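You operate a simulated robot arm through the tools that you are given. There is no shell and no other tool.

Carry out the task below with a simulated two-armed robot. There is one attempt and no reset: what you move stays moved.

JOB
Hold the yellow tray on the top of the green table steady with one hand, lift the white eye block out of it with the other and set it down on the top of the green table.
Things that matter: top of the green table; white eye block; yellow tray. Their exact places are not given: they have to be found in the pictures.

Only the result counts: the job must be done as asked and must still hold three seconds after the hand-in. Knocking over, shifting, dropping, spilling or breaking anything else fails it.

ROBOT AND FRAMES
Two 7-joint arms with two-finger parallel grippers on one trunk, on a base that moves. Base frame: it is fixed to the floor where the robot stands at the start and does not move with it; the origin is under the middle of the robot, x ahead of it, y to its left, z up. Units: mm, degrees, N and s.
The left shoulder is at the start at [50, 165, 1055], the right one opposite. With the tool pointing down near the work surface each hand reaches from about 240 to 700 mm from the robot's upright axis, wherever it stands, measured 20 degrees to its own side. Places, roughly: top of the green table [-2100, -1200, 800]; white eye block [-1750, -1000, 750]; yellow tray [-1750, -1000, 750]. Payload 3.91 kg a hand.
The TCP of each hand is the grasp point between the finger pads, 30 mm short of the fingertips. In the tool frame z runs along the fingers and y along their closing line. Largest opening 110 mm; finger width 20, thickness 10; the body of the gripper, 48 by 112 mm, starts 55 mm behind the TCP.
Orientation is that of the tool frame in the base frame, as a unit quaternion [x, y, z, w]. With the fingers straight down and closing along the base's y, the tool's x points along the base's -x, its y along +y and its z along -z.

CONTROLS
- The arms move only by the tool play_rows. It takes "left_plan", "right_plan" or both (then of equal length, played together; a hand with none holds still); each is a list of rows, each a list of 7 numbers: the shift along the base's x, y, z in mm, then the turn, a rotation vector about the base's x, y, z in degrees, then the gripper command, from -1 (fully open) to 1 (shut), values between in proportion. In form: [[dx, dy, dz, rx, ry, rz, jaw], ...]. A call has 1 to 20 rows; each row is the pose to reach, as a shift and turn from the pose commanded when the call began. Each row takes 0.2 s and may step no farther than 50 mm and 8.6 degrees from the row before; otherwise, or with a gripper value out of range, the whole call is refused. A pose out of reach is approached as far as the arm can. The call stops where the force on the tool passes 40 N (or 10 N more than at its start, if that is more) or the arm is blocked; 0.2 s more then pass. The fingers move at their own pace (about 45 mm/s each) and stop on an object; they squeeze with about 22 N. The grip force told is the motor's: it shows also when the fingers shut on nothing. Time passes only in rows, and 0.2 s behind the last, so rows that repeat a pose let the fingers close. The reply holds the time, the measured pose of the TCP, the force on the tool along the base axes, the opening and the grip force, in the units named above and with some noise, with the torque about the TCP (base axes, N m) and any sound that the robot's microphone picked up.
- Cameras (640 x 400 px; columns grow to the right, rows downward): "scene" is now at [115.2, -15.1, 1258.8]; the picture's right is [-0.15, -0.99, 0.00], its down [-0.43, 0.06, -0.90] and it looks along [0.89, -0.13, -0.43] (base axes); focal length 249 px, centre (320, 200). "left" rides on the left gripper at [72, -17, -103] in its tool frame; the picture's right is [0.23, 0.97, 0.00], its down [-0.76, 0.18, -0.62] and it looks along [-0.61, 0.14, 0.78] (tool axes); focal length 222 px, centre (320, 200). "right" rides on the right gripper at [73, 17, -103] in its tool frame; the picture's right is [-0.23, 0.97, 0.00], its down [-0.76, -0.18, -0.62] and it looks along [-0.61, -0.14, 0.78] (tool axes); focal length 222 px, centre (320, 200).
- grab_frame(camera): a new picture of that camera. It takes no simulated time.
- move_column(by): slides the trunk up (or, below 0, down) by that many mm; the arms and the scene camera ride with it, the base frame stays. It gives what a move gives, with no picture.
- base_move(legs): drives the robot by 1 to 6 legs, each [ahead, left, turn to the left] in mm, mm and degrees, along the robot's own axes; the way and the turn of a leg run together, so that a leg with both is an arc; at most 1500 mm and 180 degrees a leg. The arms and the cameras ride along, it lands a little off, and it stops where it bumps. It gives what a move gives.
- head_to(pan, tilt): turns the head with the scene camera to pan (to the left, within 80 degrees either way) and tilt (down, from -29 to 69), counted from straight ahead of the robot. It gives what a move gives.
- point_at(camera, pixels): for up to 12 pixels [column, row] of the newest picture of that camera ("zoom" is the newest enlarged one), the place [x, y, z] in the base frame of the surface seen there, good to about 2 mm, but the place of the scene camera against the robot may be out by one fixed shift of up to 25 mm in any direction. It takes no simulated time.
- close_up(camera, box): a new picture of the part [left, top, right, bottom] of that camera's present view, enlarged. It takes no simulated time.
- finish_job(): hands the job in; it is judged then, once.

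Unless the task says otherwise, let go and move clear before handing in.

The tools are called after "Request:" as name(argument=value, ...) on one line, values as JSON. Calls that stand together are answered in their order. play_rows: Moves the arms, as the interface text tells. Its arguments: {"type":"object","properties":{"left_plan":{"type":"array"},"right_plan":{"type":"array"}},"required":[]} The other tools are called the same way: move_column (by) moves the trunk up or down; base_move (legs) drives the base; head_to (pan, tilt) turns the head that bears the scene camera; grab_frame (camera) takes a picture; point_at (camera, pixels) gives the place of the surface under pixels of a picture; close_up (camera, box) takes an enlarged picture of a part of a camera's view; finish_job () hands the job in.

At the start:

```text
time_s: 0.0
left_position: [525.9, 204.3, 1010.1]
left_tcp_rot: [0.0, 1.0, 0.0, 0.0]
left_wrist_force: [0.4, -0.2, 0.0]
left_torque: [0.0, 0.04, -0.03]
left_grip_width: 109.7
left_grasp_force: 0.1
right_position: [323.6, -140.8, 1110.3]
right_tcp_rot: [0.0, 1.0, 0.001, -0.002]
right_wrist_force: [-0.5, 0.3, 0.1]
right_torque: [0.03, -0.01, 0.03]
right_grip_width: 109.9
right_grasp_force: 0.1
trunk travel left (down, up): [-275.0, 228.0]
robot x, y, heading: [-0.6, -3.4, 0.1]
head pan, tilt (commanded): [-8.4, 25.7]
```

scene: 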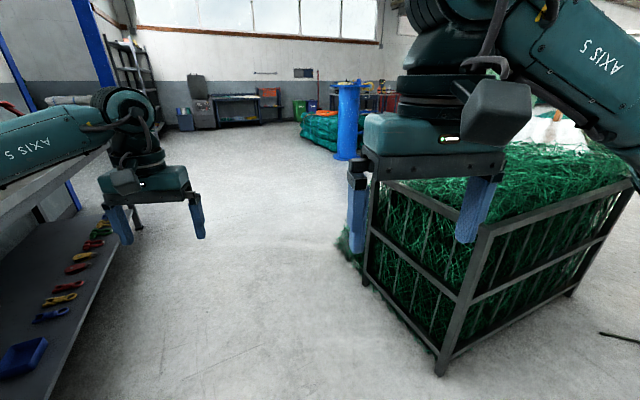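
right: 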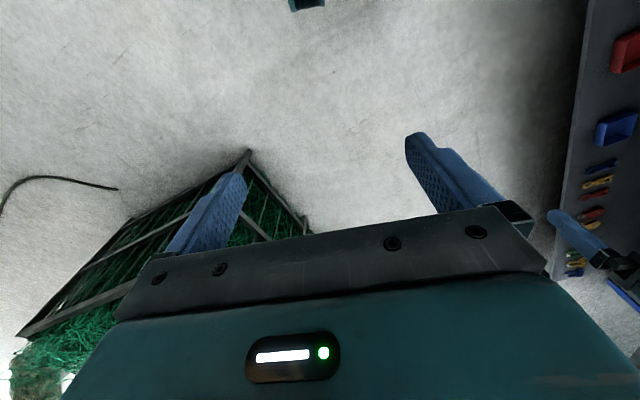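
left: 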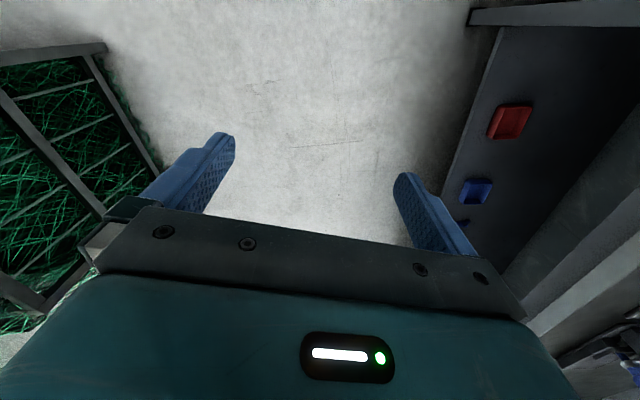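

The pictures show open floor ahead, a crate with green netting to the right and a bench to the left; the green table must be behind me at the right. I'll look to both sides first to see what is near.

Request:
head_to(pan=-80, tilt=25)

Request:
grab_frame(camera="scene")

Request:
head_to(pan=80, tilt=25)

Request:
grab_frame(camera="scene")

```text
time_s: 1.4
left_position: [526.7, 203.2, 1010.8]
left_tcp_rot: [0.0, 1.0, 0.0, 0.001]
left_wrist_force: [-0.2, 0.3, 0.3]
left_torque: [-0.01, 0.0, 0.02]
left_grip_width: 110.0
left_grasp_force: 0.2
right_position: [323.0, -141.5, 1110.5]
right_tcp_rot: [0.0, 1.0, 0.001, -0.001]
right_wrist_force: [0.7, -0.4, 0.5]
right_torque: [0.01, -0.01, -0.01]
right_grip_width: 110.0
right_grasp_force: 0.1
trunk travel left (down, up): [-275.0, 228.0]
robot x, y, heading: [-3.2, 0.4, 0.2]
head pan, tilt (commanded): [-80.0, 25.0]
```

```text
taken
```

scene: 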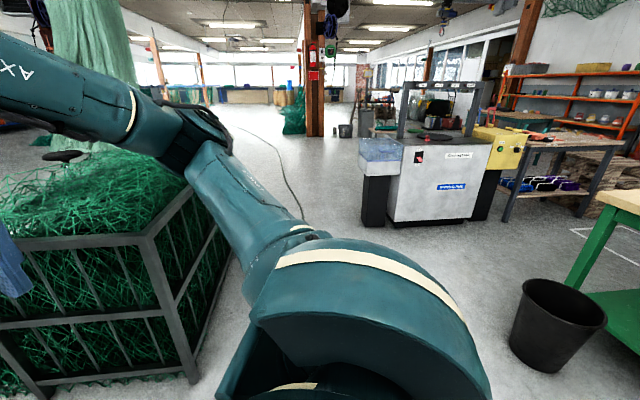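

```text
time_s: 3.9
left_position: [525.7, 203.3, 1011.3]
left_tcp_rot: [0.0, 1.0, 0.001, 0.0]
left_wrist_force: [0.4, 0.0, 0.5]
left_torque: [0.01, -0.01, 0.0]
left_grip_width: 110.2
left_grasp_force: 0.1
right_position: [323.2, -140.9, 1109.9]
right_tcp_rot: [0.0, 1.0, 0.001, -0.001]
right_wrist_force: [-0.5, 0.3, 0.6]
right_torque: [-0.04, 0.0, -0.02]
right_grip_width: 110.0
right_grasp_force: 0.0
trunk travel left (down, up): [-275.0, 228.0]
robot x, y, heading: [-1.5, 1.2, -0.0]
head pan, tilt (commanded): [80.0, 25.0]
```

```text
taken
```

scene: 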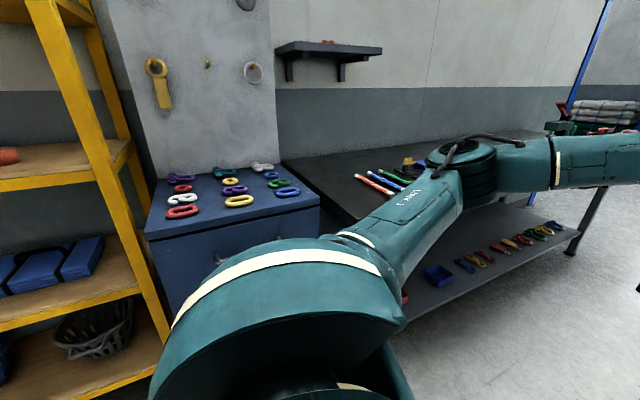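

Turned right, the green table with a wooden top shows at the right edge (around 610,230 in the pan -80 picture). I'll measure the nearby obstacles before turning.

Request:
point_at(camera="scene", pixels=[[318, 205], [148, 235], [300, 170], [540, 140], [480, 140], [160, 370], [60, 60], [580, 235]])

Request:
head_to(pan=-80, tilt=35)

Request:
grab_frame(camera="scene")

```text
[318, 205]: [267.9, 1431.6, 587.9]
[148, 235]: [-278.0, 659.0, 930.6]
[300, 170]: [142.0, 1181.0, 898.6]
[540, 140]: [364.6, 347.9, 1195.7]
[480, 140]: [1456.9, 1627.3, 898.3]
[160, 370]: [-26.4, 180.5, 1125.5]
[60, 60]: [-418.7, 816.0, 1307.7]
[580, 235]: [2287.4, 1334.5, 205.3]
```

```text
time_s: 6.3
left_position: [526.4, 203.3, 1010.2]
left_tcp_rot: [-0.001, 1.0, 0.001, 0.0]
left_wrist_force: [0.7, 0.1, -0.3]
left_torque: [0.01, 0.01, 0.0]
left_grip_width: 109.7
left_grasp_force: 0.0
right_position: [324.0, -141.3, 1109.4]
right_tcp_rot: [-0.001, 1.0, 0.001, 0.0]
right_wrist_force: [0.3, -0.2, -0.4]
right_torque: [-0.01, 0.04, 0.0]
right_grip_width: 110.0
right_grasp_force: 0.1
trunk travel left (down, up): [-275.0, 228.0]
robot x, y, heading: [1.4, -4.5, -0.2]
head pan, tilt (commanded): [-80.0, 35.0]
```

```text
taken
```

scene: 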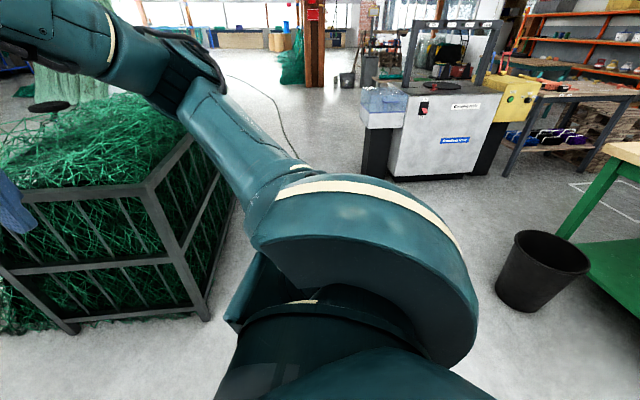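

Request:
point_at(camera="scene", pixels=[[150, 180], [190, 140], [100, 110], [205, 315], [60, 250], [500, 300], [588, 262], [545, 240], [612, 145], [558, 235], [25, 200], [365, 115]])

```text
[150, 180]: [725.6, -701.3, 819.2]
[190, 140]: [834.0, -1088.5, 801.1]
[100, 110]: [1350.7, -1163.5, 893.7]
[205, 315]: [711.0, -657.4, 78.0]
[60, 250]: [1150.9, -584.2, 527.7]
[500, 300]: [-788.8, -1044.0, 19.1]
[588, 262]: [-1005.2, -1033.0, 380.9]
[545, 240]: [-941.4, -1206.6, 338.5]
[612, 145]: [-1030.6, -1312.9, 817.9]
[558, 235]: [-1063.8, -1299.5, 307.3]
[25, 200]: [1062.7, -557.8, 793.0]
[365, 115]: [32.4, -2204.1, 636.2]
```

The nearest crate corner is about 1 m away and the cabinet about 0.7 m, so I can turn in place. I'll turn right by 110 degrees in steps and look ahead at the table.

Request:
base_move(legs=[[0, 0, -110]])

Request:
head_to(pan=-40, tilt=25)

Request:
grab_frame(camera="scene")

```text
time_s: 11.3
left_position: [18.3, -564.9, 1011.9]
left_tcp_rot: [0.816, 0.578, 0.0, 0.001]
left_wrist_force: [-0.2, 0.8, -0.3]
left_torque: [-0.03, -0.01, -0.02]
left_grip_width: 110.1
left_grasp_force: 0.0
right_position: [-241.8, -256.5, 1110.0]
right_tcp_rot: [0.817, 0.577, 0.001, 0.001]
right_wrist_force: [-0.1, -0.5, 0.3]
right_torque: [0.05, 0.02, -0.01]
right_grip_width: 110.2
right_grasp_force: 0.0
trunk travel left (down, up): [-275.0, 228.0]
robot x, y, heading: [-1.0, -1.3, -109.3]
head pan, tilt (commanded): [-80.0, 35.0]
```

```text
time_s: 12.4
left_position: [18.0, -564.3, 1010.3]
left_tcp_rot: [0.816, 0.579, 0.0, 0.001]
left_wrist_force: [-0.3, -0.6, -0.1]
left_torque: [-0.01, -0.01, -0.01]
left_grip_width: 109.9
left_grasp_force: 0.0
right_position: [-239.2, -257.6, 1108.9]
right_tcp_rot: [0.816, 0.578, 0.001, 0.0]
right_wrist_force: [0.4, -0.9, -0.6]
right_torque: [-0.03, 0.02, 0.02]
right_grip_width: 109.9
right_grasp_force: 0.1
trunk travel left (down, up): [-275.0, 228.0]
robot x, y, heading: [-0.4, -2.0, -109.4]
head pan, tilt (commanded): [-40.0, 25.0]
```

```text
taken
```

scene: 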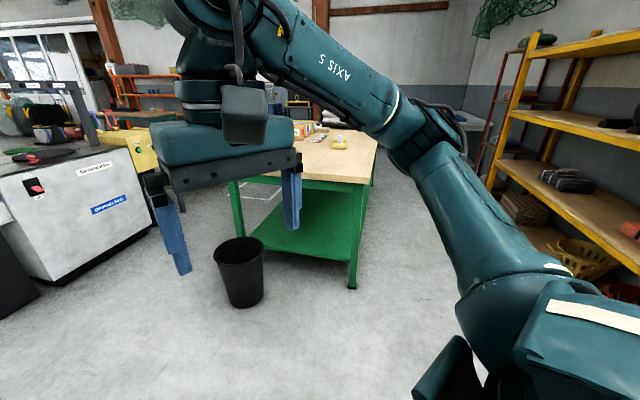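

The green table with the wooden top is ahead with a yellow thing near (338,141). I'll zoom there and measure the table's corners.

Request:
close_up(camera="scene", box=[220, 90, 400, 210])

Request:
point_at(camera="scene", pixels=[[338, 141], [365, 182], [240, 176], [372, 140], [352, 280], [330, 160], [330, 121], [240, 270], [375, 160]])

```text
3.33 times, centred on (310, 150) of scene
```

zoom: 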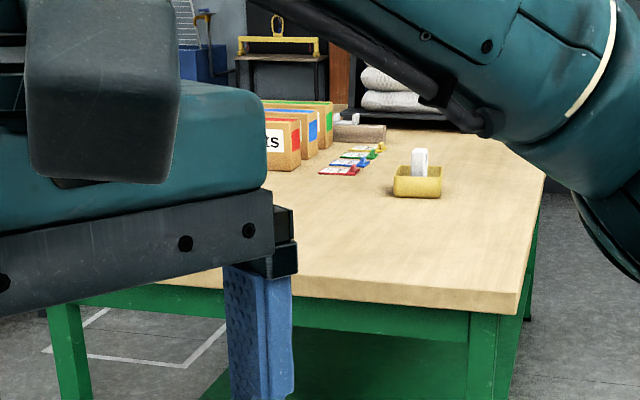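

```text
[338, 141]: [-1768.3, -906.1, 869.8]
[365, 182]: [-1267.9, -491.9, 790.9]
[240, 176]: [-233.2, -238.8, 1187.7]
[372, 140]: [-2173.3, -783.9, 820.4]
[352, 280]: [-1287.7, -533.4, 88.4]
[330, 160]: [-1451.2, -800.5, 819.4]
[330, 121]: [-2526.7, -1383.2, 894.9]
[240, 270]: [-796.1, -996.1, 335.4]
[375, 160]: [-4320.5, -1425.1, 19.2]
```

The table top is at z≈819 with its near right corner near (-1268,-492); the tray with the white block sits near (-1768,-906), about 260 mm from the table's long side. I'll turn to face along that side and check the free aisle between table and shelf.

Request:
base_move(legs=[[0, 0, -55]])

Request:
head_to(pan=0, tilt=25)

Request:
grab_frame(camera="scene")

```text
time_s: 15.2
left_position: [-451.1, -338.7, 1010.4]
left_tcp_rot: [0.991, 0.137, 0.0, 0.001]
left_wrist_force: [-0.7, 0.4, 0.1]
left_torque: [-0.02, 0.02, 0.0]
left_grip_width: 110.0
left_grasp_force: 0.0
right_position: [-349.0, 49.4, 1110.7]
right_tcp_rot: [0.991, 0.136, 0.0, 0.001]
right_wrist_force: [0.4, 0.0, 0.1]
right_torque: [-0.04, 0.02, 0.02]
right_grip_width: 110.0
right_grasp_force: 0.0
trunk travel left (down, up): [-275.0, 228.0]
robot x, y, heading: [1.6, -0.9, -164.7]
head pan, tilt (commanded): [-40.0, 25.0]
```

```text
time_s: 16.3
left_position: [-451.7, -338.9, 1010.5]
left_tcp_rot: [0.991, 0.137, 0.0, -0.001]
left_wrist_force: [0.7, -0.3, -0.6]
left_torque: [0.02, 0.01, 0.0]
left_grip_width: 110.6
left_grasp_force: 0.1
right_position: [-347.4, 48.5, 1110.6]
right_tcp_rot: [0.991, 0.135, 0.0, 0.001]
right_wrist_force: [-0.2, 0.7, 0.2]
right_torque: [-0.01, -0.02, 0.01]
right_grip_width: 109.8
right_grasp_force: 0.1
trunk travel left (down, up): [-275.0, 228.0]
robot x, y, heading: [-0.3, 1.7, -164.5]
head pan, tilt (commanded): [0.0, 25.0]
```

```text
taken
```

scene: 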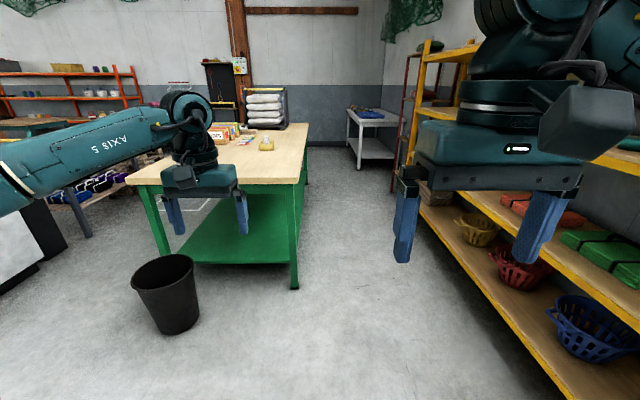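

Request:
point_at(camera="scene", pixels=[[294, 280], [296, 184], [310, 128], [305, 180], [412, 195], [450, 260], [540, 370], [400, 190], [385, 165], [347, 160], [267, 143], [340, 160]])

Request:
close_up(camera="scene", box=[190, 80, 430, 230])

```text
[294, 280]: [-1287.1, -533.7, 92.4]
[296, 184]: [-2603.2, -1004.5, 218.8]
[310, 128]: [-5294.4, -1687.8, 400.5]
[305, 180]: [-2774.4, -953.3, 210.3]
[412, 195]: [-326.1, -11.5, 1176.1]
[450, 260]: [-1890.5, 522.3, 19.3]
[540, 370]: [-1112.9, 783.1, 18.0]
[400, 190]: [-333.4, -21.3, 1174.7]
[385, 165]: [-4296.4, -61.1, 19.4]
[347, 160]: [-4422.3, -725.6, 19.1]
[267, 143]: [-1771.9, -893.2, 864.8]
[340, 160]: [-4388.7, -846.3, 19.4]
```

```text
2.67 times, centred on (310, 155) of scene
```

zoom: 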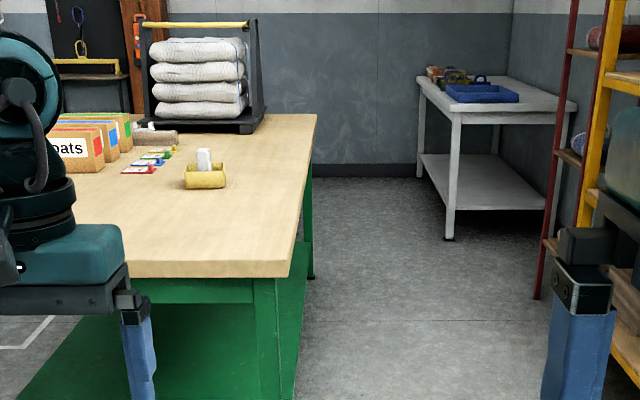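

The aisle between the table's side and the shelf is about 1.15 m wide. I'll check heights of the things on the table (zoom picture: rack at (205,80), boxes at (90,140), tray at (205,175)).

Request:
point_at(camera="zoom", pixels=[[205, 160], [205, 180], [189, 185], [224, 185], [222, 168], [245, 125], [200, 25], [95, 140], [140, 168], [165, 140], [312, 116], [290, 268]])

```text
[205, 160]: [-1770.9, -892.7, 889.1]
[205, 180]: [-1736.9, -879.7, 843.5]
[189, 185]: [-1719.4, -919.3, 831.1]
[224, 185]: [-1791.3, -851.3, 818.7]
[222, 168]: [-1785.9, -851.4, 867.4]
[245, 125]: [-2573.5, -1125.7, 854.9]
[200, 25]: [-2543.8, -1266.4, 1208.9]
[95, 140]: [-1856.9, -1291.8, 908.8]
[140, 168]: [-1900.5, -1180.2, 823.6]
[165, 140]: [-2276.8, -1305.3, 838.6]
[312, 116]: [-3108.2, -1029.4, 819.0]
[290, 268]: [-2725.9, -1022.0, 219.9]
```

The tray is around (-1765,-895), z 819–867, and the tall rack is at the far table end (~1 m from my intended standing place). I'll drive into the aisle, keeping about 400 mm from the table edge.

Request:
base_move(legs=[[1000, -330, 0], [700, 40, 0]])

Request:
head_to(pan=40, tilt=35)

Request:
grab_frame(camera="scene")

```text
time_s: 25.2
left_position: [-2160.8, -522.4, 1010.0]
left_tcp_rot: [0.991, 0.137, -0.001, 0.0]
left_wrist_force: [0.7, 0.4, -1.0]
left_torque: [0.03, 0.03, -0.02]
left_grip_width: 109.8
left_grasp_force: 0.0
right_position: [-2058.8, -132.8, 1110.3]
right_tcp_rot: [0.99, 0.138, 0.001, 0.001]
right_wrist_force: [-0.1, 0.4, -0.2]
right_torque: [0.0, -0.02, 0.04]
right_grip_width: 110.3
right_grasp_force: 0.1
trunk travel left (down, up): [-275.0, 228.0]
robot x, y, heading: [-1708.9, -183.4, -164.3]
head pan, tilt (commanded): [0.0, 25.0]
```

```text
time_s: 26.2
left_position: [-2161.4, -520.9, 1009.9]
left_tcp_rot: [0.991, 0.137, 0.0, 0.0]
left_wrist_force: [-0.4, -0.5, -0.3]
left_torque: [0.0, 0.0, -0.02]
left_grip_width: 109.8
left_grasp_force: 0.0
right_position: [-2059.8, -133.8, 1109.7]
right_tcp_rot: [0.991, 0.136, 0.0, 0.002]
right_wrist_force: [0.2, -0.4, 0.4]
right_torque: [-0.03, -0.02, -0.04]
right_grip_width: 109.9
right_grasp_force: 0.1
trunk travel left (down, up): [-275.0, 228.0]
robot x, y, heading: [-1712.4, -181.3, -164.1]
head pan, tilt (commanded): [40.0, 35.0]
```

```text
taken
```

scene: 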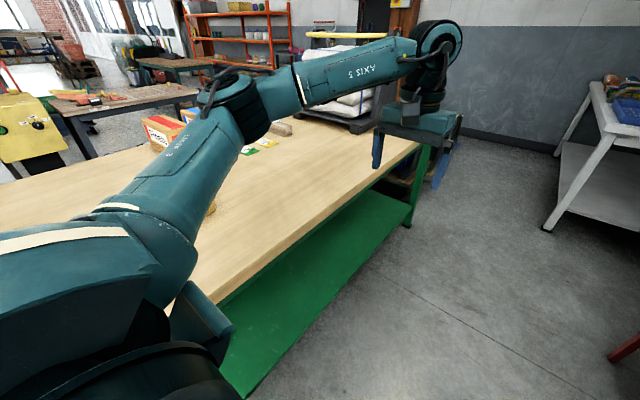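

The way is clear and I am about 420 mm from the table edge. I'll turn left 90 degrees to face the table, then shift right to stand opposite the tray.

Request:
base_move(legs=[[0, 0, 90]])

Request:
head_to(pan=-20, tilt=35)

Request:
grab_frame(camera="scene")

```text
time_s: 30.4
left_position: [-1373.8, -636.8, 1009.7]
left_tcp_rot: [0.608, 0.794, 0.0, 0.0]
left_wrist_force: [0.2, -0.1, 0.5]
left_torque: [-0.01, 0.01, -0.01]
left_grip_width: 109.9
left_grasp_force: 0.1
right_position: [-1762.0, -530.8, 1111.0]
right_tcp_rot: [0.608, 0.794, 0.0, 0.001]
right_wrist_force: [0.1, -0.6, 0.0]
right_torque: [-0.01, -0.01, 0.0]
right_grip_width: 110.0
right_grasp_force: 0.1
trunk travel left (down, up): [-275.0, 228.0]
robot x, y, heading: [-1706.2, -182.1, -75.0]
head pan, tilt (commanded): [40.0, 35.0]
```

```text
time_s: 31.7
left_position: [-1374.6, -636.4, 1011.1]
left_tcp_rot: [0.607, 0.795, 0.001, 0.0]
left_wrist_force: [0.9, 0.3, -0.4]
left_torque: [0.02, 0.0, 0.03]
left_grip_width: 110.0
left_grasp_force: 0.0
right_position: [-1762.7, -530.5, 1111.2]
right_tcp_rot: [0.608, 0.794, 0.001, 0.001]
right_wrist_force: [1.0, 0.2, -0.3]
right_torque: [0.01, -0.02, 0.01]
right_grip_width: 110.1
right_grasp_force: 0.1
trunk travel left (down, up): [-275.0, 228.0]
robot x, y, heading: [-1710.1, -182.3, -74.8]
head pan, tilt (commanded): [-20.0, 35.0]
```

```text
taken
```

scene: 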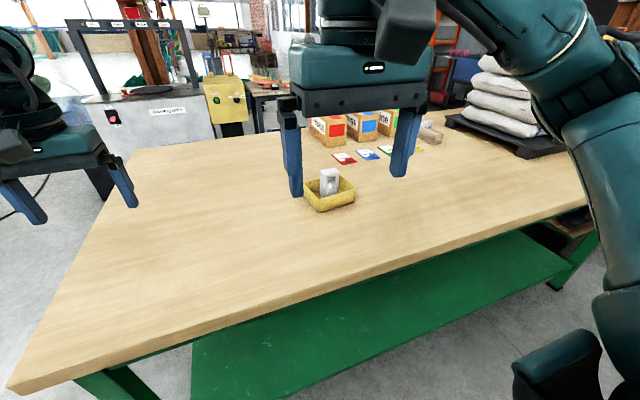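

Request:
close_up(camera="scene", box=[285, 150, 385, 220])

Request:
point_at(camera="zoom", pixels=[[285, 150], [325, 170], [190, 360], [450, 320], [455, 255], [120, 240], [220, 300], [300, 270], [420, 230]])

```text
5.71 times, centred on (335, 185) of scene
```

zoom: 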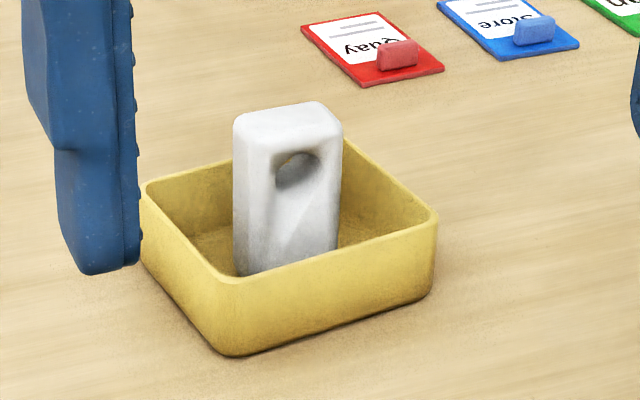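

```text
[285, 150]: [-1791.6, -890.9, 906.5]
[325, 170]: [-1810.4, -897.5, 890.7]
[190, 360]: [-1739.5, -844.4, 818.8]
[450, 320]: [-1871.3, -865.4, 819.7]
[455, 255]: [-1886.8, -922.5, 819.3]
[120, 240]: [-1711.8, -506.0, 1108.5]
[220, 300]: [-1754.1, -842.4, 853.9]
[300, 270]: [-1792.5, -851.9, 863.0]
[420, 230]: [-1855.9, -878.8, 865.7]
```

The tray (zoom (290,270)) is nearly square to me and holds an upright white block with a hole; front edge runs roughly from (-1745,-844) to (-1866,-870). I'll look down at my base for clearance and shift right to stand opposite the tray.

Request:
base_move(legs=[[0, -270, 0]])

Request:
head_to(pan=0, tilt=60)

Request:
grab_frame(camera="scene")

Request:
grab_frame(camera="right")

Request:
grab_frame(camera="left")

```text
time_s: 34.7
left_position: [-1639.0, -708.3, 1010.6]
left_tcp_rot: [0.608, 0.794, 0.0, 0.0]
left_wrist_force: [0.3, -0.8, 0.6]
left_torque: [-0.01, 0.01, -0.03]
left_grip_width: 110.2
left_grasp_force: 0.1
right_position: [-2025.8, -600.8, 1110.0]
right_tcp_rot: [0.609, 0.793, 0.001, 0.001]
right_wrist_force: [-0.3, -0.2, -0.2]
right_torque: [-0.03, 0.01, 0.0]
right_grip_width: 109.9
right_grasp_force: 0.0
trunk travel left (down, up): [-275.0, 228.0]
robot x, y, heading: [-1970.9, -250.1, -74.8]
head pan, tilt (commanded): [-20.0, 35.0]
```

```text
time_s: 35.6
left_position: [-1638.6, -707.5, 1012.3]
left_tcp_rot: [0.609, 0.793, 0.001, 0.0]
left_wrist_force: [0.6, -0.8, -0.9]
left_torque: [-0.01, -0.01, -0.04]
left_grip_width: 110.0
left_grasp_force: 0.1
right_position: [-2026.3, -602.2, 1111.1]
right_tcp_rot: [0.609, 0.794, 0.001, 0.0]
right_wrist_force: [0.1, 0.0, -0.4]
right_torque: [-0.01, 0.02, 0.01]
right_grip_width: 109.9
right_grasp_force: 0.1
trunk travel left (down, up): [-275.0, 228.0]
robot x, y, heading: [-1968.7, -253.5, -74.9]
head pan, tilt (commanded): [0.0, 60.0]
```

```text
taken
```

scene: 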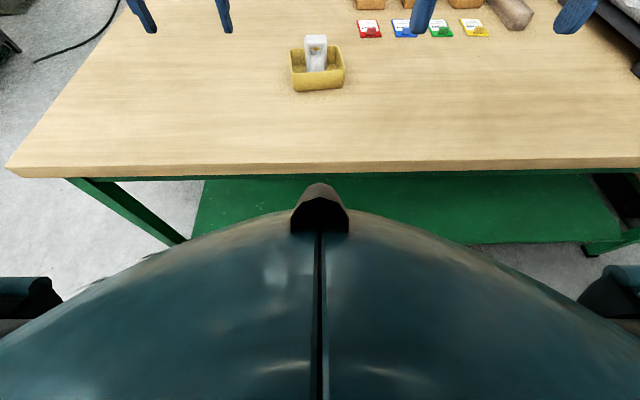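

```text
taken
```

right: 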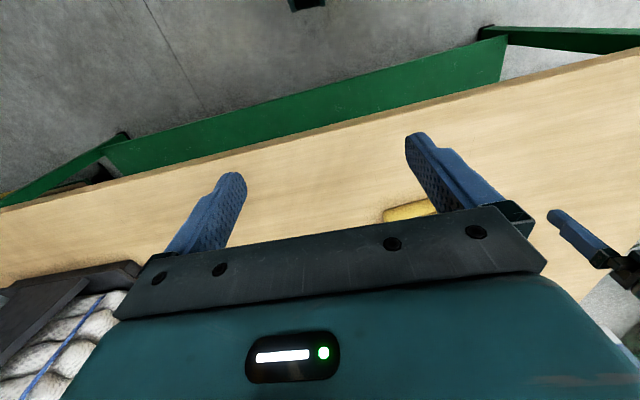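

```text
taken
```

left: 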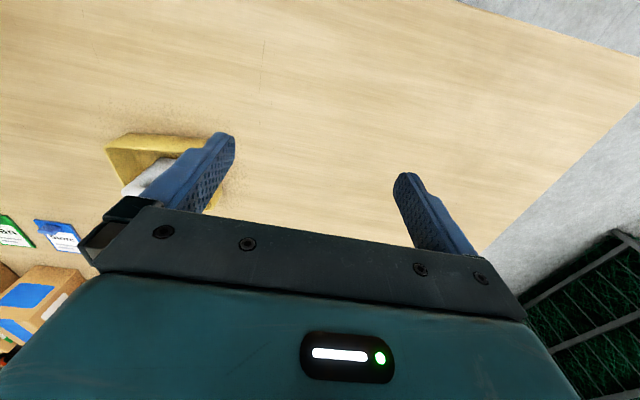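

Now the tray is straight ahead at (317,70) in the scene picture. I'll measure the tray, block and my own front body relative to the table edge.

Request:
close_up(camera="scene", box=[277, 20, 357, 100])

Request:
point_at(camera="scene", pixels=[[320, 186], [345, 215], [230, 225], [420, 225], [320, 172], [320, 162], [60, 290], [590, 290], [150, 260], [185, 240], [30, 290], [500, 260]])

```text
5.00 times, centred on (317, 60) of scene
```

zoom: 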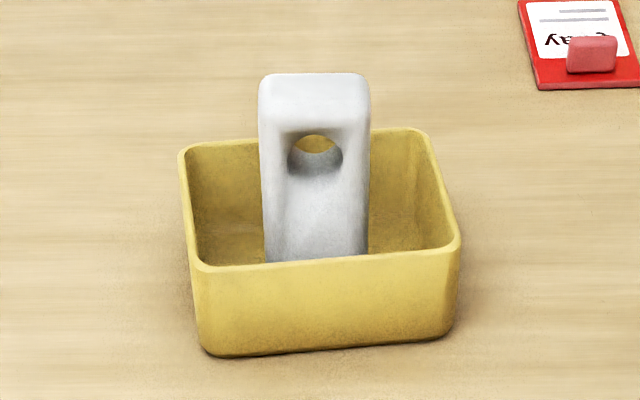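

```text
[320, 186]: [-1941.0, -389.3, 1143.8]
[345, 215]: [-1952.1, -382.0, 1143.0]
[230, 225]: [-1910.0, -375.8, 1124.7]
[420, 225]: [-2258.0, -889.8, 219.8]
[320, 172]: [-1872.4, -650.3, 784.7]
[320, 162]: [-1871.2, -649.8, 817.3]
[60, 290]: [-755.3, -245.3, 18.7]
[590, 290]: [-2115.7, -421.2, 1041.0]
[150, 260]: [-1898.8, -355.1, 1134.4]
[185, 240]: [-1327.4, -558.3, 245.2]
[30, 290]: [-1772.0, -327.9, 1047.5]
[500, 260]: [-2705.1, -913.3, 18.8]
```

Request:
point_at(camera="zoom", pixels=[[193, 270], [187, 150], [420, 133], [455, 240], [325, 262], [270, 95], [360, 90], [300, 122], [265, 125], [367, 125], [230, 225], [410, 220]])

Request:
point_at(camera="zoom", pixels=[[205, 345], [440, 330], [320, 100], [320, 80], [315, 220], [275, 250], [358, 245], [318, 155], [185, 210], [435, 185], [300, 140], [325, 300]])

```text
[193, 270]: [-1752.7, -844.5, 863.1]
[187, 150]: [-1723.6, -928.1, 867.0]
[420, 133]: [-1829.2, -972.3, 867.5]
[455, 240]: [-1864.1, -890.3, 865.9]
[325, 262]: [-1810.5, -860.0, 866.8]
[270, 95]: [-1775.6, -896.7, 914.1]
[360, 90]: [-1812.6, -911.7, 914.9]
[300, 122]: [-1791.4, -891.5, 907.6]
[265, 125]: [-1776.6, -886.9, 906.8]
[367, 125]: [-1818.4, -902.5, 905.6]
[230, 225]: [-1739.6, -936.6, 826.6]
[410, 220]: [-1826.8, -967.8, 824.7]
```

```text
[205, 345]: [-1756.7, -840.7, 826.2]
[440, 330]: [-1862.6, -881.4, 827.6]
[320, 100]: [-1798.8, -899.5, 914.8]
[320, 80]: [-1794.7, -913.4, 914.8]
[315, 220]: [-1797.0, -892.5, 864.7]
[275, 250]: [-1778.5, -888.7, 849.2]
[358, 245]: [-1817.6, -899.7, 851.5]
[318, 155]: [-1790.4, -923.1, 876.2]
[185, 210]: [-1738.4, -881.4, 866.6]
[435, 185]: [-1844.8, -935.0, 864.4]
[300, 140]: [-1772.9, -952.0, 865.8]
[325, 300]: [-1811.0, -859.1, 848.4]
```

Tray corners measured: outer about 120 × 89 mm, rim z≈867, yaw about -67.5°, centre ≈(-1792,-909); block about 45 × 31 mm, top z≈915, centred in it. I want to know how far my base sticks out before going closer, so I probe the dark thing at the top of the right picture and some table-side points.

Request:
point_at(camera="right", pixels=[[310, 4], [300, 3], [407, 210], [300, 120], [330, 250], [150, 40]])

Request:
point_at(camera="left", pixels=[[120, 145], [150, 165], [195, 138], [112, 175], [135, 180], [225, 195], [550, 10], [30, 240]])

Request:
close_up(camera="left", box=[80, 100, 260, 220])

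```text
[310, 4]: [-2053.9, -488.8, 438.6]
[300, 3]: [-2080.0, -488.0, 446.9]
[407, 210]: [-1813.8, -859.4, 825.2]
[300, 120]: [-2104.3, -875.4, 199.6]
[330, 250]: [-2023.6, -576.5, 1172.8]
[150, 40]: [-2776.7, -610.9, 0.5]
```

```text
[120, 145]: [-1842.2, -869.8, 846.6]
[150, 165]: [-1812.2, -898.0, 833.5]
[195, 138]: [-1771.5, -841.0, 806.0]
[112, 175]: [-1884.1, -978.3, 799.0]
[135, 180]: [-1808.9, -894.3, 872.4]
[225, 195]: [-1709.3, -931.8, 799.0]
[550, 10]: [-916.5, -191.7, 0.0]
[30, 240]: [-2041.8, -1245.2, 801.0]
```

```text
3.33 times, centred on (170, 160) of left
```

zoom: 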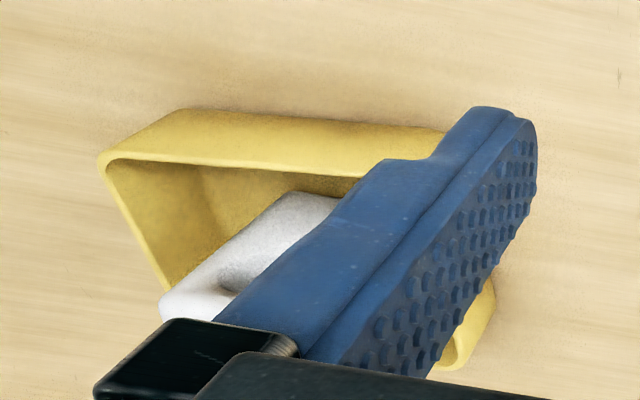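

The wrist cameras put the table at z≈800 and the floor at 0, so the scene camera reads about 19 mm too high; my base reaches about 206 mm ahead of the axis, the table edge is about 400 away. I'll go 90 mm ahead, leaving ~100 mm of clearance.

Request:
base_move(legs=[[90, 0, 0]])

Request:
grab_frame(camera="scene")

```text
time_s: 36.7
left_position: [-1615.5, -795.0, 1010.2]
left_tcp_rot: [0.608, 0.794, -0.001, 0.0]
left_wrist_force: [0.2, 0.0, 0.3]
left_torque: [0.01, 0.0, -0.03]
left_grip_width: 110.1
left_grasp_force: 0.0
right_position: [-2002.8, -686.5, 1110.0]
right_tcp_rot: [0.609, 0.793, 0.001, 0.0]
right_wrist_force: [-0.1, -0.7, -0.8]
right_torque: [-0.01, -0.03, -0.02]
right_grip_width: 110.0
right_grasp_force: 0.1
trunk travel left (down, up): [-275.0, 228.0]
robot x, y, heading: [-1954.3, -338.1, -75.0]
head pan, tilt (commanded): [0.0, 60.0]
```

```text
taken
```

scene: 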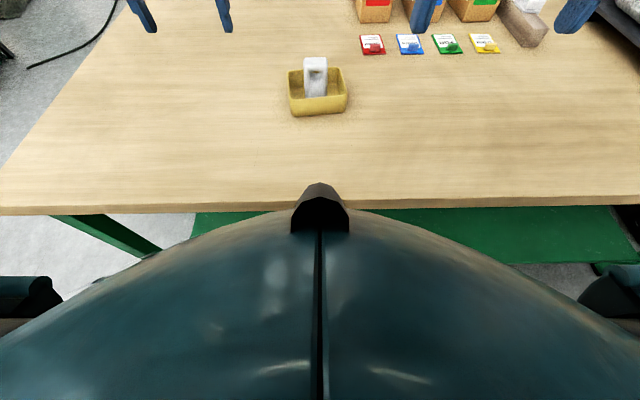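

Nothing was bumped. Next I bring the right hand to a viewing place over the near side of the table so its camera looks at the tray.

Request:
play_rows(right_plan=[[41, -8, -10, 0, 0, 0, -1], [82, -15, -20, 0, 0, 0, -1], [123, -23, -30, 0, 0, 0, -1], [164, -30, -40, 0, 0, 0, -1], [204, -37, -50, 0, 0, 0, -1]])

Request:
grab_frame(camera="right")

Request:
grab_frame(camera="left")

```text
time_s: 37.9
left_position: [-1615.6, -793.5, 1010.7]
left_tcp_rot: [0.608, 0.794, 0.001, 0.001]
left_wrist_force: [0.3, -1.1, 0.6]
left_torque: [0.04, -0.01, -0.03]
left_grip_width: 110.1
left_grasp_force: 0.0
right_position: [-1796.6, -724.2, 1060.1]
right_tcp_rot: [0.609, 0.793, 0.0, -0.001]
right_wrist_force: [0.6, 0.3, -1.2]
right_torque: [-0.02, 0.01, -0.02]
right_grip_width: 109.7
right_grasp_force: 0.0
trunk travel left (down, up): [-275.0, 228.0]
robot x, y, heading: [-1949.4, -336.7, -75.0]
head pan, tilt (commanded): [0.0, 60.0]
```

```text
taken
```

right: 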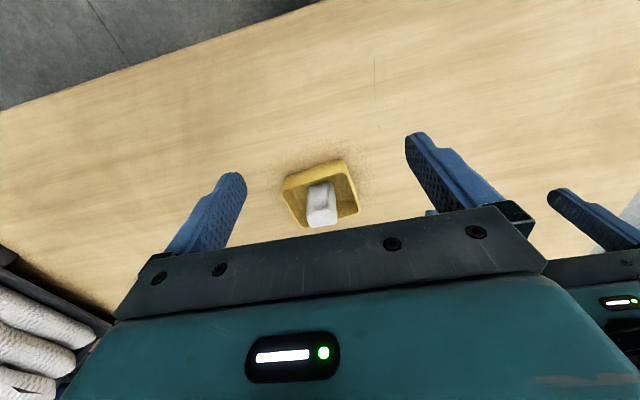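

```text
taken
```

left: 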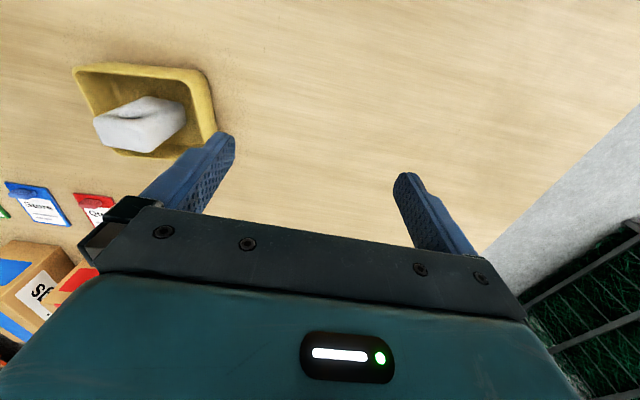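

The left camera now sees the whole tray and block around (145,110), the right one around (320,190). I'll enlarge both and measure.

Request:
close_up(camera="left", box=[60, 50, 230, 170])

```text
3.33 times, centred on (145, 110) of left
```

zoom: 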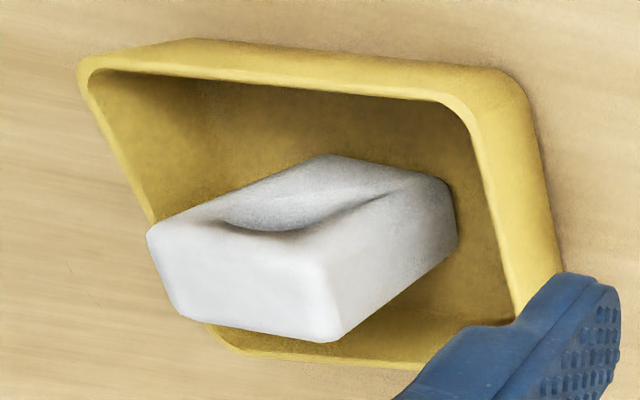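

Request:
point_at(camera="zoom", pixels=[[92, 66], [300, 82], [460, 90], [520, 100], [500, 200], [540, 200], [525, 160], [235, 350], [350, 361], [125, 170], [300, 68], [515, 250]])

Request:
point_at(camera="zoom", pixels=[[160, 240], [315, 272], [330, 330], [195, 308], [245, 275], [340, 290], [360, 260], [430, 215], [400, 240], [200, 215], [380, 180], [480, 230]])

```text
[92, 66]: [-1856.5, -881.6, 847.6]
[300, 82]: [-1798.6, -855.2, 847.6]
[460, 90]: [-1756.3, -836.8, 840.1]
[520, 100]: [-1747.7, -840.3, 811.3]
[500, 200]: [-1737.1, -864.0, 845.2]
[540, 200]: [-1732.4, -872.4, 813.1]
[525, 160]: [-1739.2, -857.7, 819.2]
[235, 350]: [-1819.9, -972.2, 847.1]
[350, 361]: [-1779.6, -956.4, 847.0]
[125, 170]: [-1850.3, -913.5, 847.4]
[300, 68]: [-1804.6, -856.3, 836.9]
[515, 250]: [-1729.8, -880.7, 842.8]
```

```text
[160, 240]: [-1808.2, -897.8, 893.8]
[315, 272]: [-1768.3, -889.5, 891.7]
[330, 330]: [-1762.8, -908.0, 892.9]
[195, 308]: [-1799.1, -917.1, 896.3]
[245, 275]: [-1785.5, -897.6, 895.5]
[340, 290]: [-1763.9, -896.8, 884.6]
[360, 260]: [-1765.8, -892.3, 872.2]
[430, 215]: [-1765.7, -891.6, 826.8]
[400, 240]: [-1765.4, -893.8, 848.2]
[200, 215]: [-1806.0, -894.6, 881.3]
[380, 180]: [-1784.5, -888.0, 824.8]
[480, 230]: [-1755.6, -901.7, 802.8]
```

The wrist view gives clean numbers: rim z≈847.5, table 800, front wall line v≈93–98, block 45 × 31 mm with top z≈896 centred at about (-1783.5,-902). Plan: left hand pinches the near wall of the tray, leaning to the left so the bodies don't clash; right hand grips the block from above. First I take the right hand aside and yaw the left hand in place by -82°.

Request:
play_rows(left_plan=[[0, 0, 0, 0, 0, -8.23, -1], [0, 0, 0, 0, 0, -16.46, -1], [0, 0, 0, 0, 0, -24.69, -1], [0, 0, 0, 0, 0, -32.92, -1], [0, 0, 0, 0, 0, -41.15, -1], [0, 0, 0, 0, 0, -49.38, -1], [0, 0, 0, 0, 0, -57.61, -1], [0, 0, 0, 0, 0, -65.84, -1], [0, 0, 0, 0, 0, -74.07, -1], [0, 0, 0, 0, 0, -82.3, -1]], right_plan=[[-18, -5, 0, 0, 0, 0, -1], [-36, -10, 0, 0, 0, 0, -1], [-54, -15, 0, 0, 0, 0, -1], [-72, -20, 0, 0, 0, 0, -1], [-90, -25, 0, 0, 0, 0, -1], [-108, -30, 0, 0, 0, 0, -1], [-126, -34, 0, 0, 0, 0, -1], [-145, -39, 0, 0, 0, 0, -1], [-165, -44, 0, 0, 0, 0, -1], [-180, -48, 0, 0, 0, 0, -1]])

Request:
grab_frame(camera="left")

Request:
head_to(pan=0, tilt=45)

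Request:
grab_frame(camera="scene")

```text
time_s: 40.1
left_position: [-1763.4, -651.7, 1004.6]
left_tcp_rot: [0.979, 0.204, 0.001, 0.001]
left_wrist_force: [0.2, -0.2, -0.1]
left_torque: [0.0, 0.01, -0.02]
left_grip_width: 109.9
left_grasp_force: 0.0
left hand out of reach, approached as far as the arm can: row 5, 6, 7, 8, 9, 10
right_position: [-1978.3, -772.6, 1059.9]
right_tcp_rot: [0.608, 0.794, 0.0, 0.0]
right_wrist_force: [0.7, -0.3, 0.4]
right_torque: [0.01, 0.0, 0.0]
right_grip_width: 110.2
right_grasp_force: 0.1
trunk travel left (down, up): [-275.0, 228.0]
robot x, y, heading: [-1947.4, -335.9, -74.9]
head pan, tilt (commanded): [0.0, 60.0]
```

```text
taken
```

left: 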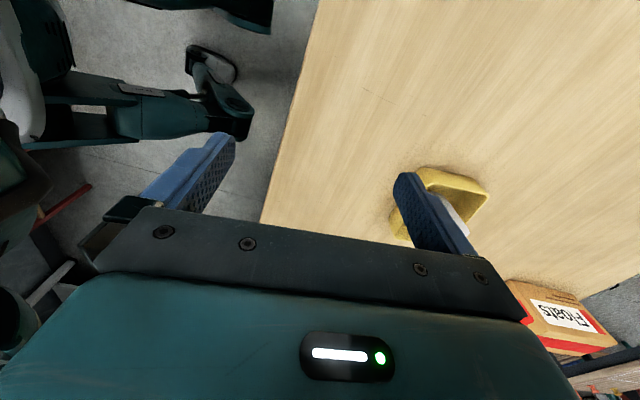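

```text
time_s: 40.9
left_position: [-1762.4, -650.9, 1003.6]
left_tcp_rot: [0.979, 0.204, 0.0, 0.001]
left_wrist_force: [-0.3, 0.0, 0.1]
left_torque: [0.02, -0.02, -0.02]
left_grip_width: 110.4
left_grasp_force: 0.1
right_position: [-1978.4, -773.2, 1060.0]
right_tcp_rot: [0.608, 0.794, 0.0, 0.001]
right_wrist_force: [-0.1, 0.5, 0.9]
right_torque: [0.01, -0.01, 0.03]
right_grip_width: 110.1
right_grasp_force: 0.1
trunk travel left (down, up): [-275.0, 228.0]
robot x, y, heading: [-1947.3, -339.7, -74.9]
head pan, tilt (commanded): [0.0, 45.0]
```

```text
taken
```

scene: 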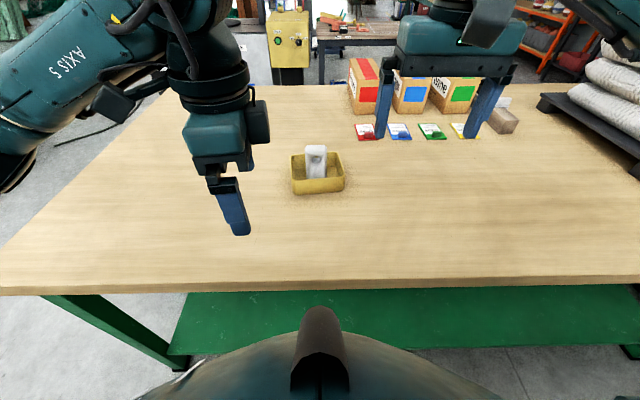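

The left hand did turn, but in that yaw the spot was out of reach and it was drawn back to (-1763,-652,1004), so that pose is not workable. I'll change the plan: left hand un-yawed, leaning back toward me and pinching the tray's left wall; first I turn it back by +90°, so that it lines up with the tray.

Request:
play_rows(left_plan=[[0, 0, 0, 0, 0, 8.18, -1], [0, 0, 0, 0, 0, 16.36, -1], [0, 0, 0, 0, 0, 24.54, -1], [0, 0, 0, 0, 0, 32.72, -1], [0, 0, 0, 0, 0, 40.9, -1], [0, 0, 0, 0, 0, 49.08, -1], [0, 0, 0, 0, 0, 57.26, -1], [0, 0, 0, 0, 0, 65.44, -1], [0, 0, 0, 0, 0, 73.62, -1], [0, 0, 0, 0, 0, 81.8, -1], [0, 0, 0, 0, 0, 90, -1]])

Request:
grab_frame(camera="scene")

Request:
grab_frame(camera="left")

```text
time_s: 43.3
left_position: [-1761.7, -651.2, 1002.3]
left_tcp_rot: [0.553, 0.833, 0.0, 0.0]
left_wrist_force: [-0.3, -0.7, 0.0]
left_torque: [-0.01, -0.06, -0.02]
left_grip_width: 110.1
left_grasp_force: 0.0
right_position: [-1979.0, -772.5, 1059.5]
right_tcp_rot: [0.609, 0.793, 0.001, 0.0]
right_wrist_force: [-0.8, 0.6, -0.5]
right_torque: [-0.03, 0.01, -0.01]
right_grip_width: 110.0
right_grasp_force: 0.1
trunk travel left (down, up): [-275.0, 228.0]
robot x, y, heading: [-1952.1, -339.1, -75.0]
head pan, tilt (commanded): [0.0, 45.0]
```

```text
taken
```

scene: 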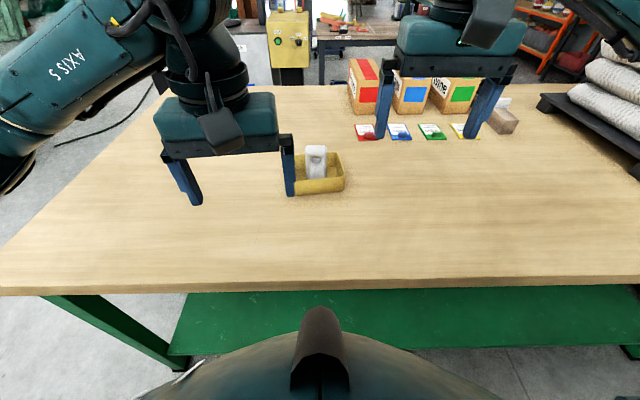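

```text
taken
```

left: 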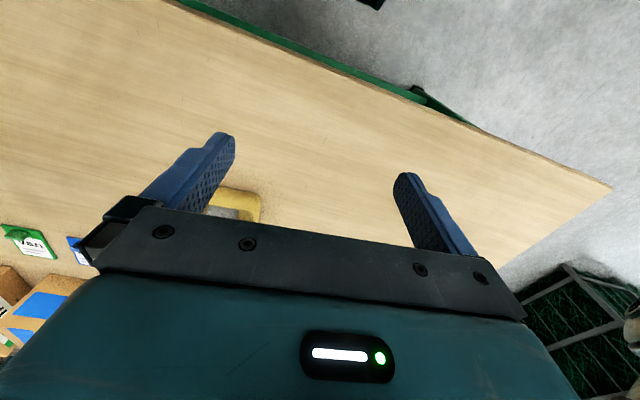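

The left hand is now aligned with the tray (tool x heading ≈112.9°) at (-1762,-651,1002). I'll tilt it by 52° so the fingers point forward-down, while moving it toward the tray's left side at z≈960.

Request:
play_rows(left_plan=[[3.4, -17.1, -6, -6.84, -2.87, 0, -1], [6.8, -34.2, -12, -13.69, -5.74, 0, -1], [10.2, -51.3, -18, -20.53, -8.61, 0, -1], [13.6, -68.4, -24, -27.37, -11.49, 0, -1], [17, -85.5, -30, -34.21, -14.36, 0, -1], [20.4, -102.6, -36, -41.06, -17.23, 0, -1], [23.8, -119.7, -42, -47.9, -20.1, 0, -1]])

Request:
grab_frame(camera="scene")

Request:
grab_frame(camera="left")

Request:
grab_frame(camera="right")

```text
time_s: 44.9
left_position: [-1736.9, -771.9, 960.5]
left_tcp_rot: [0.497, 0.748, -0.244, 0.365]
left_wrist_force: [-0.5, 0.1, 0.2]
left_torque: [-0.03, 0.02, -0.03]
left_grip_width: 109.9
left_grasp_force: 0.1
right_position: [-1978.6, -772.9, 1060.7]
right_tcp_rot: [0.609, 0.793, 0.001, 0.001]
right_wrist_force: [0.0, 0.0, 0.1]
right_torque: [0.0, -0.01, 0.0]
right_grip_width: 110.1
right_grasp_force: 0.1
trunk travel left (down, up): [-275.0, 228.0]
robot x, y, heading: [-1950.3, -338.5, -74.9]
head pan, tilt (commanded): [0.0, 45.0]
```

```text
taken
```

scene: 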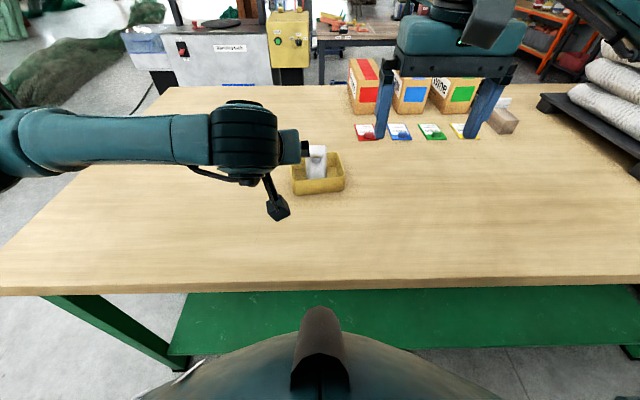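

```text
taken
```

left: 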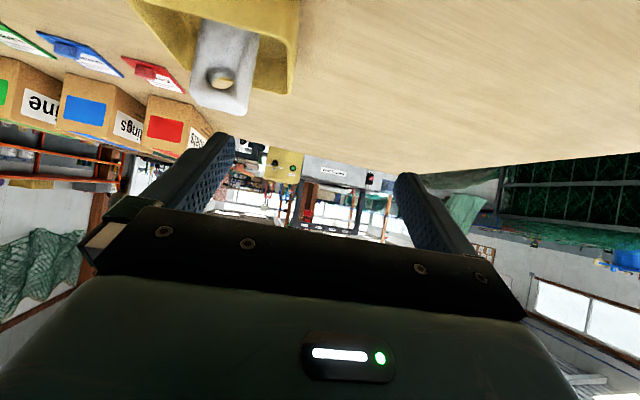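

```text
taken
```

right: 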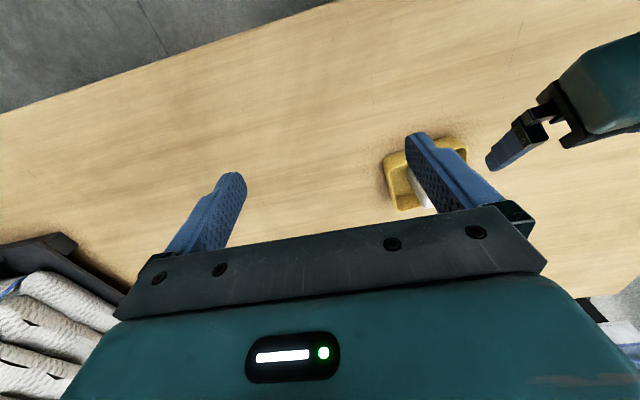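

The tilted pose is reached at (-1737,-772,960) and the left camera sees the tray upside-down at the top left (rows 0–110). I'll check the left wall's place and the clearance of the hanging wrist camera at scene (278,208).

Request:
point_at(camera="scene", pixels=[[278, 215], [270, 185], [245, 130], [285, 140], [308, 150]])

Request:
close_up(camera="left", box=[120, 0, 320, 125])

```text
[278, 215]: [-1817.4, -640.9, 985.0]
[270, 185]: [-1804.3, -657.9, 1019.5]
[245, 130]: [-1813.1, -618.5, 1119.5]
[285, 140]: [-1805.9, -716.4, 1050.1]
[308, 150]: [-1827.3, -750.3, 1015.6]
```

```text
3.20 times, centred on (220, 62) of left
```

zoom: 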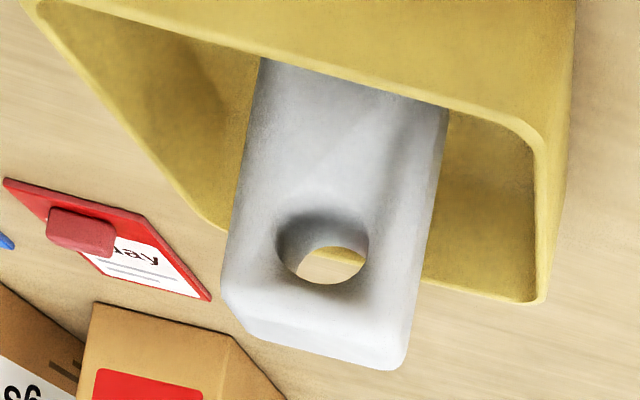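

Request:
point_at(camera="zoom", pixels=[[540, 170], [541, 220], [541, 270], [530, 290], [480, 115], [300, 62], [150, 22], [560, 170], [525, 220], [470, 293], [440, 282], [200, 215]])

Request:
point_at(camera="zoom", pixels=[[440, 130], [425, 220], [412, 290], [255, 80], [235, 200], [350, 180], [320, 340], [390, 355], [240, 320], [390, 200], [300, 130], [548, 250]])

```text
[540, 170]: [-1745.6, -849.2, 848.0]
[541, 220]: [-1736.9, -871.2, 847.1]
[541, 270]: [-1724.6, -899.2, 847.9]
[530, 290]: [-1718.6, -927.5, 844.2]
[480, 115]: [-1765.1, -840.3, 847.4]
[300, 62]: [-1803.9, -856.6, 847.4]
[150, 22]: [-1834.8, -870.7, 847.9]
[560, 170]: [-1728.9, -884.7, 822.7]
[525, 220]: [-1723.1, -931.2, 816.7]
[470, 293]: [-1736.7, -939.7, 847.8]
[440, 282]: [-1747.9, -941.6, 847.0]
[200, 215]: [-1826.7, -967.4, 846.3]
```

```text
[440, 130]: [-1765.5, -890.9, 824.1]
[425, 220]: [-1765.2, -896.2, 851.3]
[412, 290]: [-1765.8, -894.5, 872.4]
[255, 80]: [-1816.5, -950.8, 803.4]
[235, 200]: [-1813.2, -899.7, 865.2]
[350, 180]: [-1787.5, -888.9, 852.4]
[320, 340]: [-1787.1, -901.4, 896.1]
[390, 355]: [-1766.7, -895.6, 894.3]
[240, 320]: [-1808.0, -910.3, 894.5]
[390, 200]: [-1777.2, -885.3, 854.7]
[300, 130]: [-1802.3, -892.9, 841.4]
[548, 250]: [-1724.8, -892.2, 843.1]
```

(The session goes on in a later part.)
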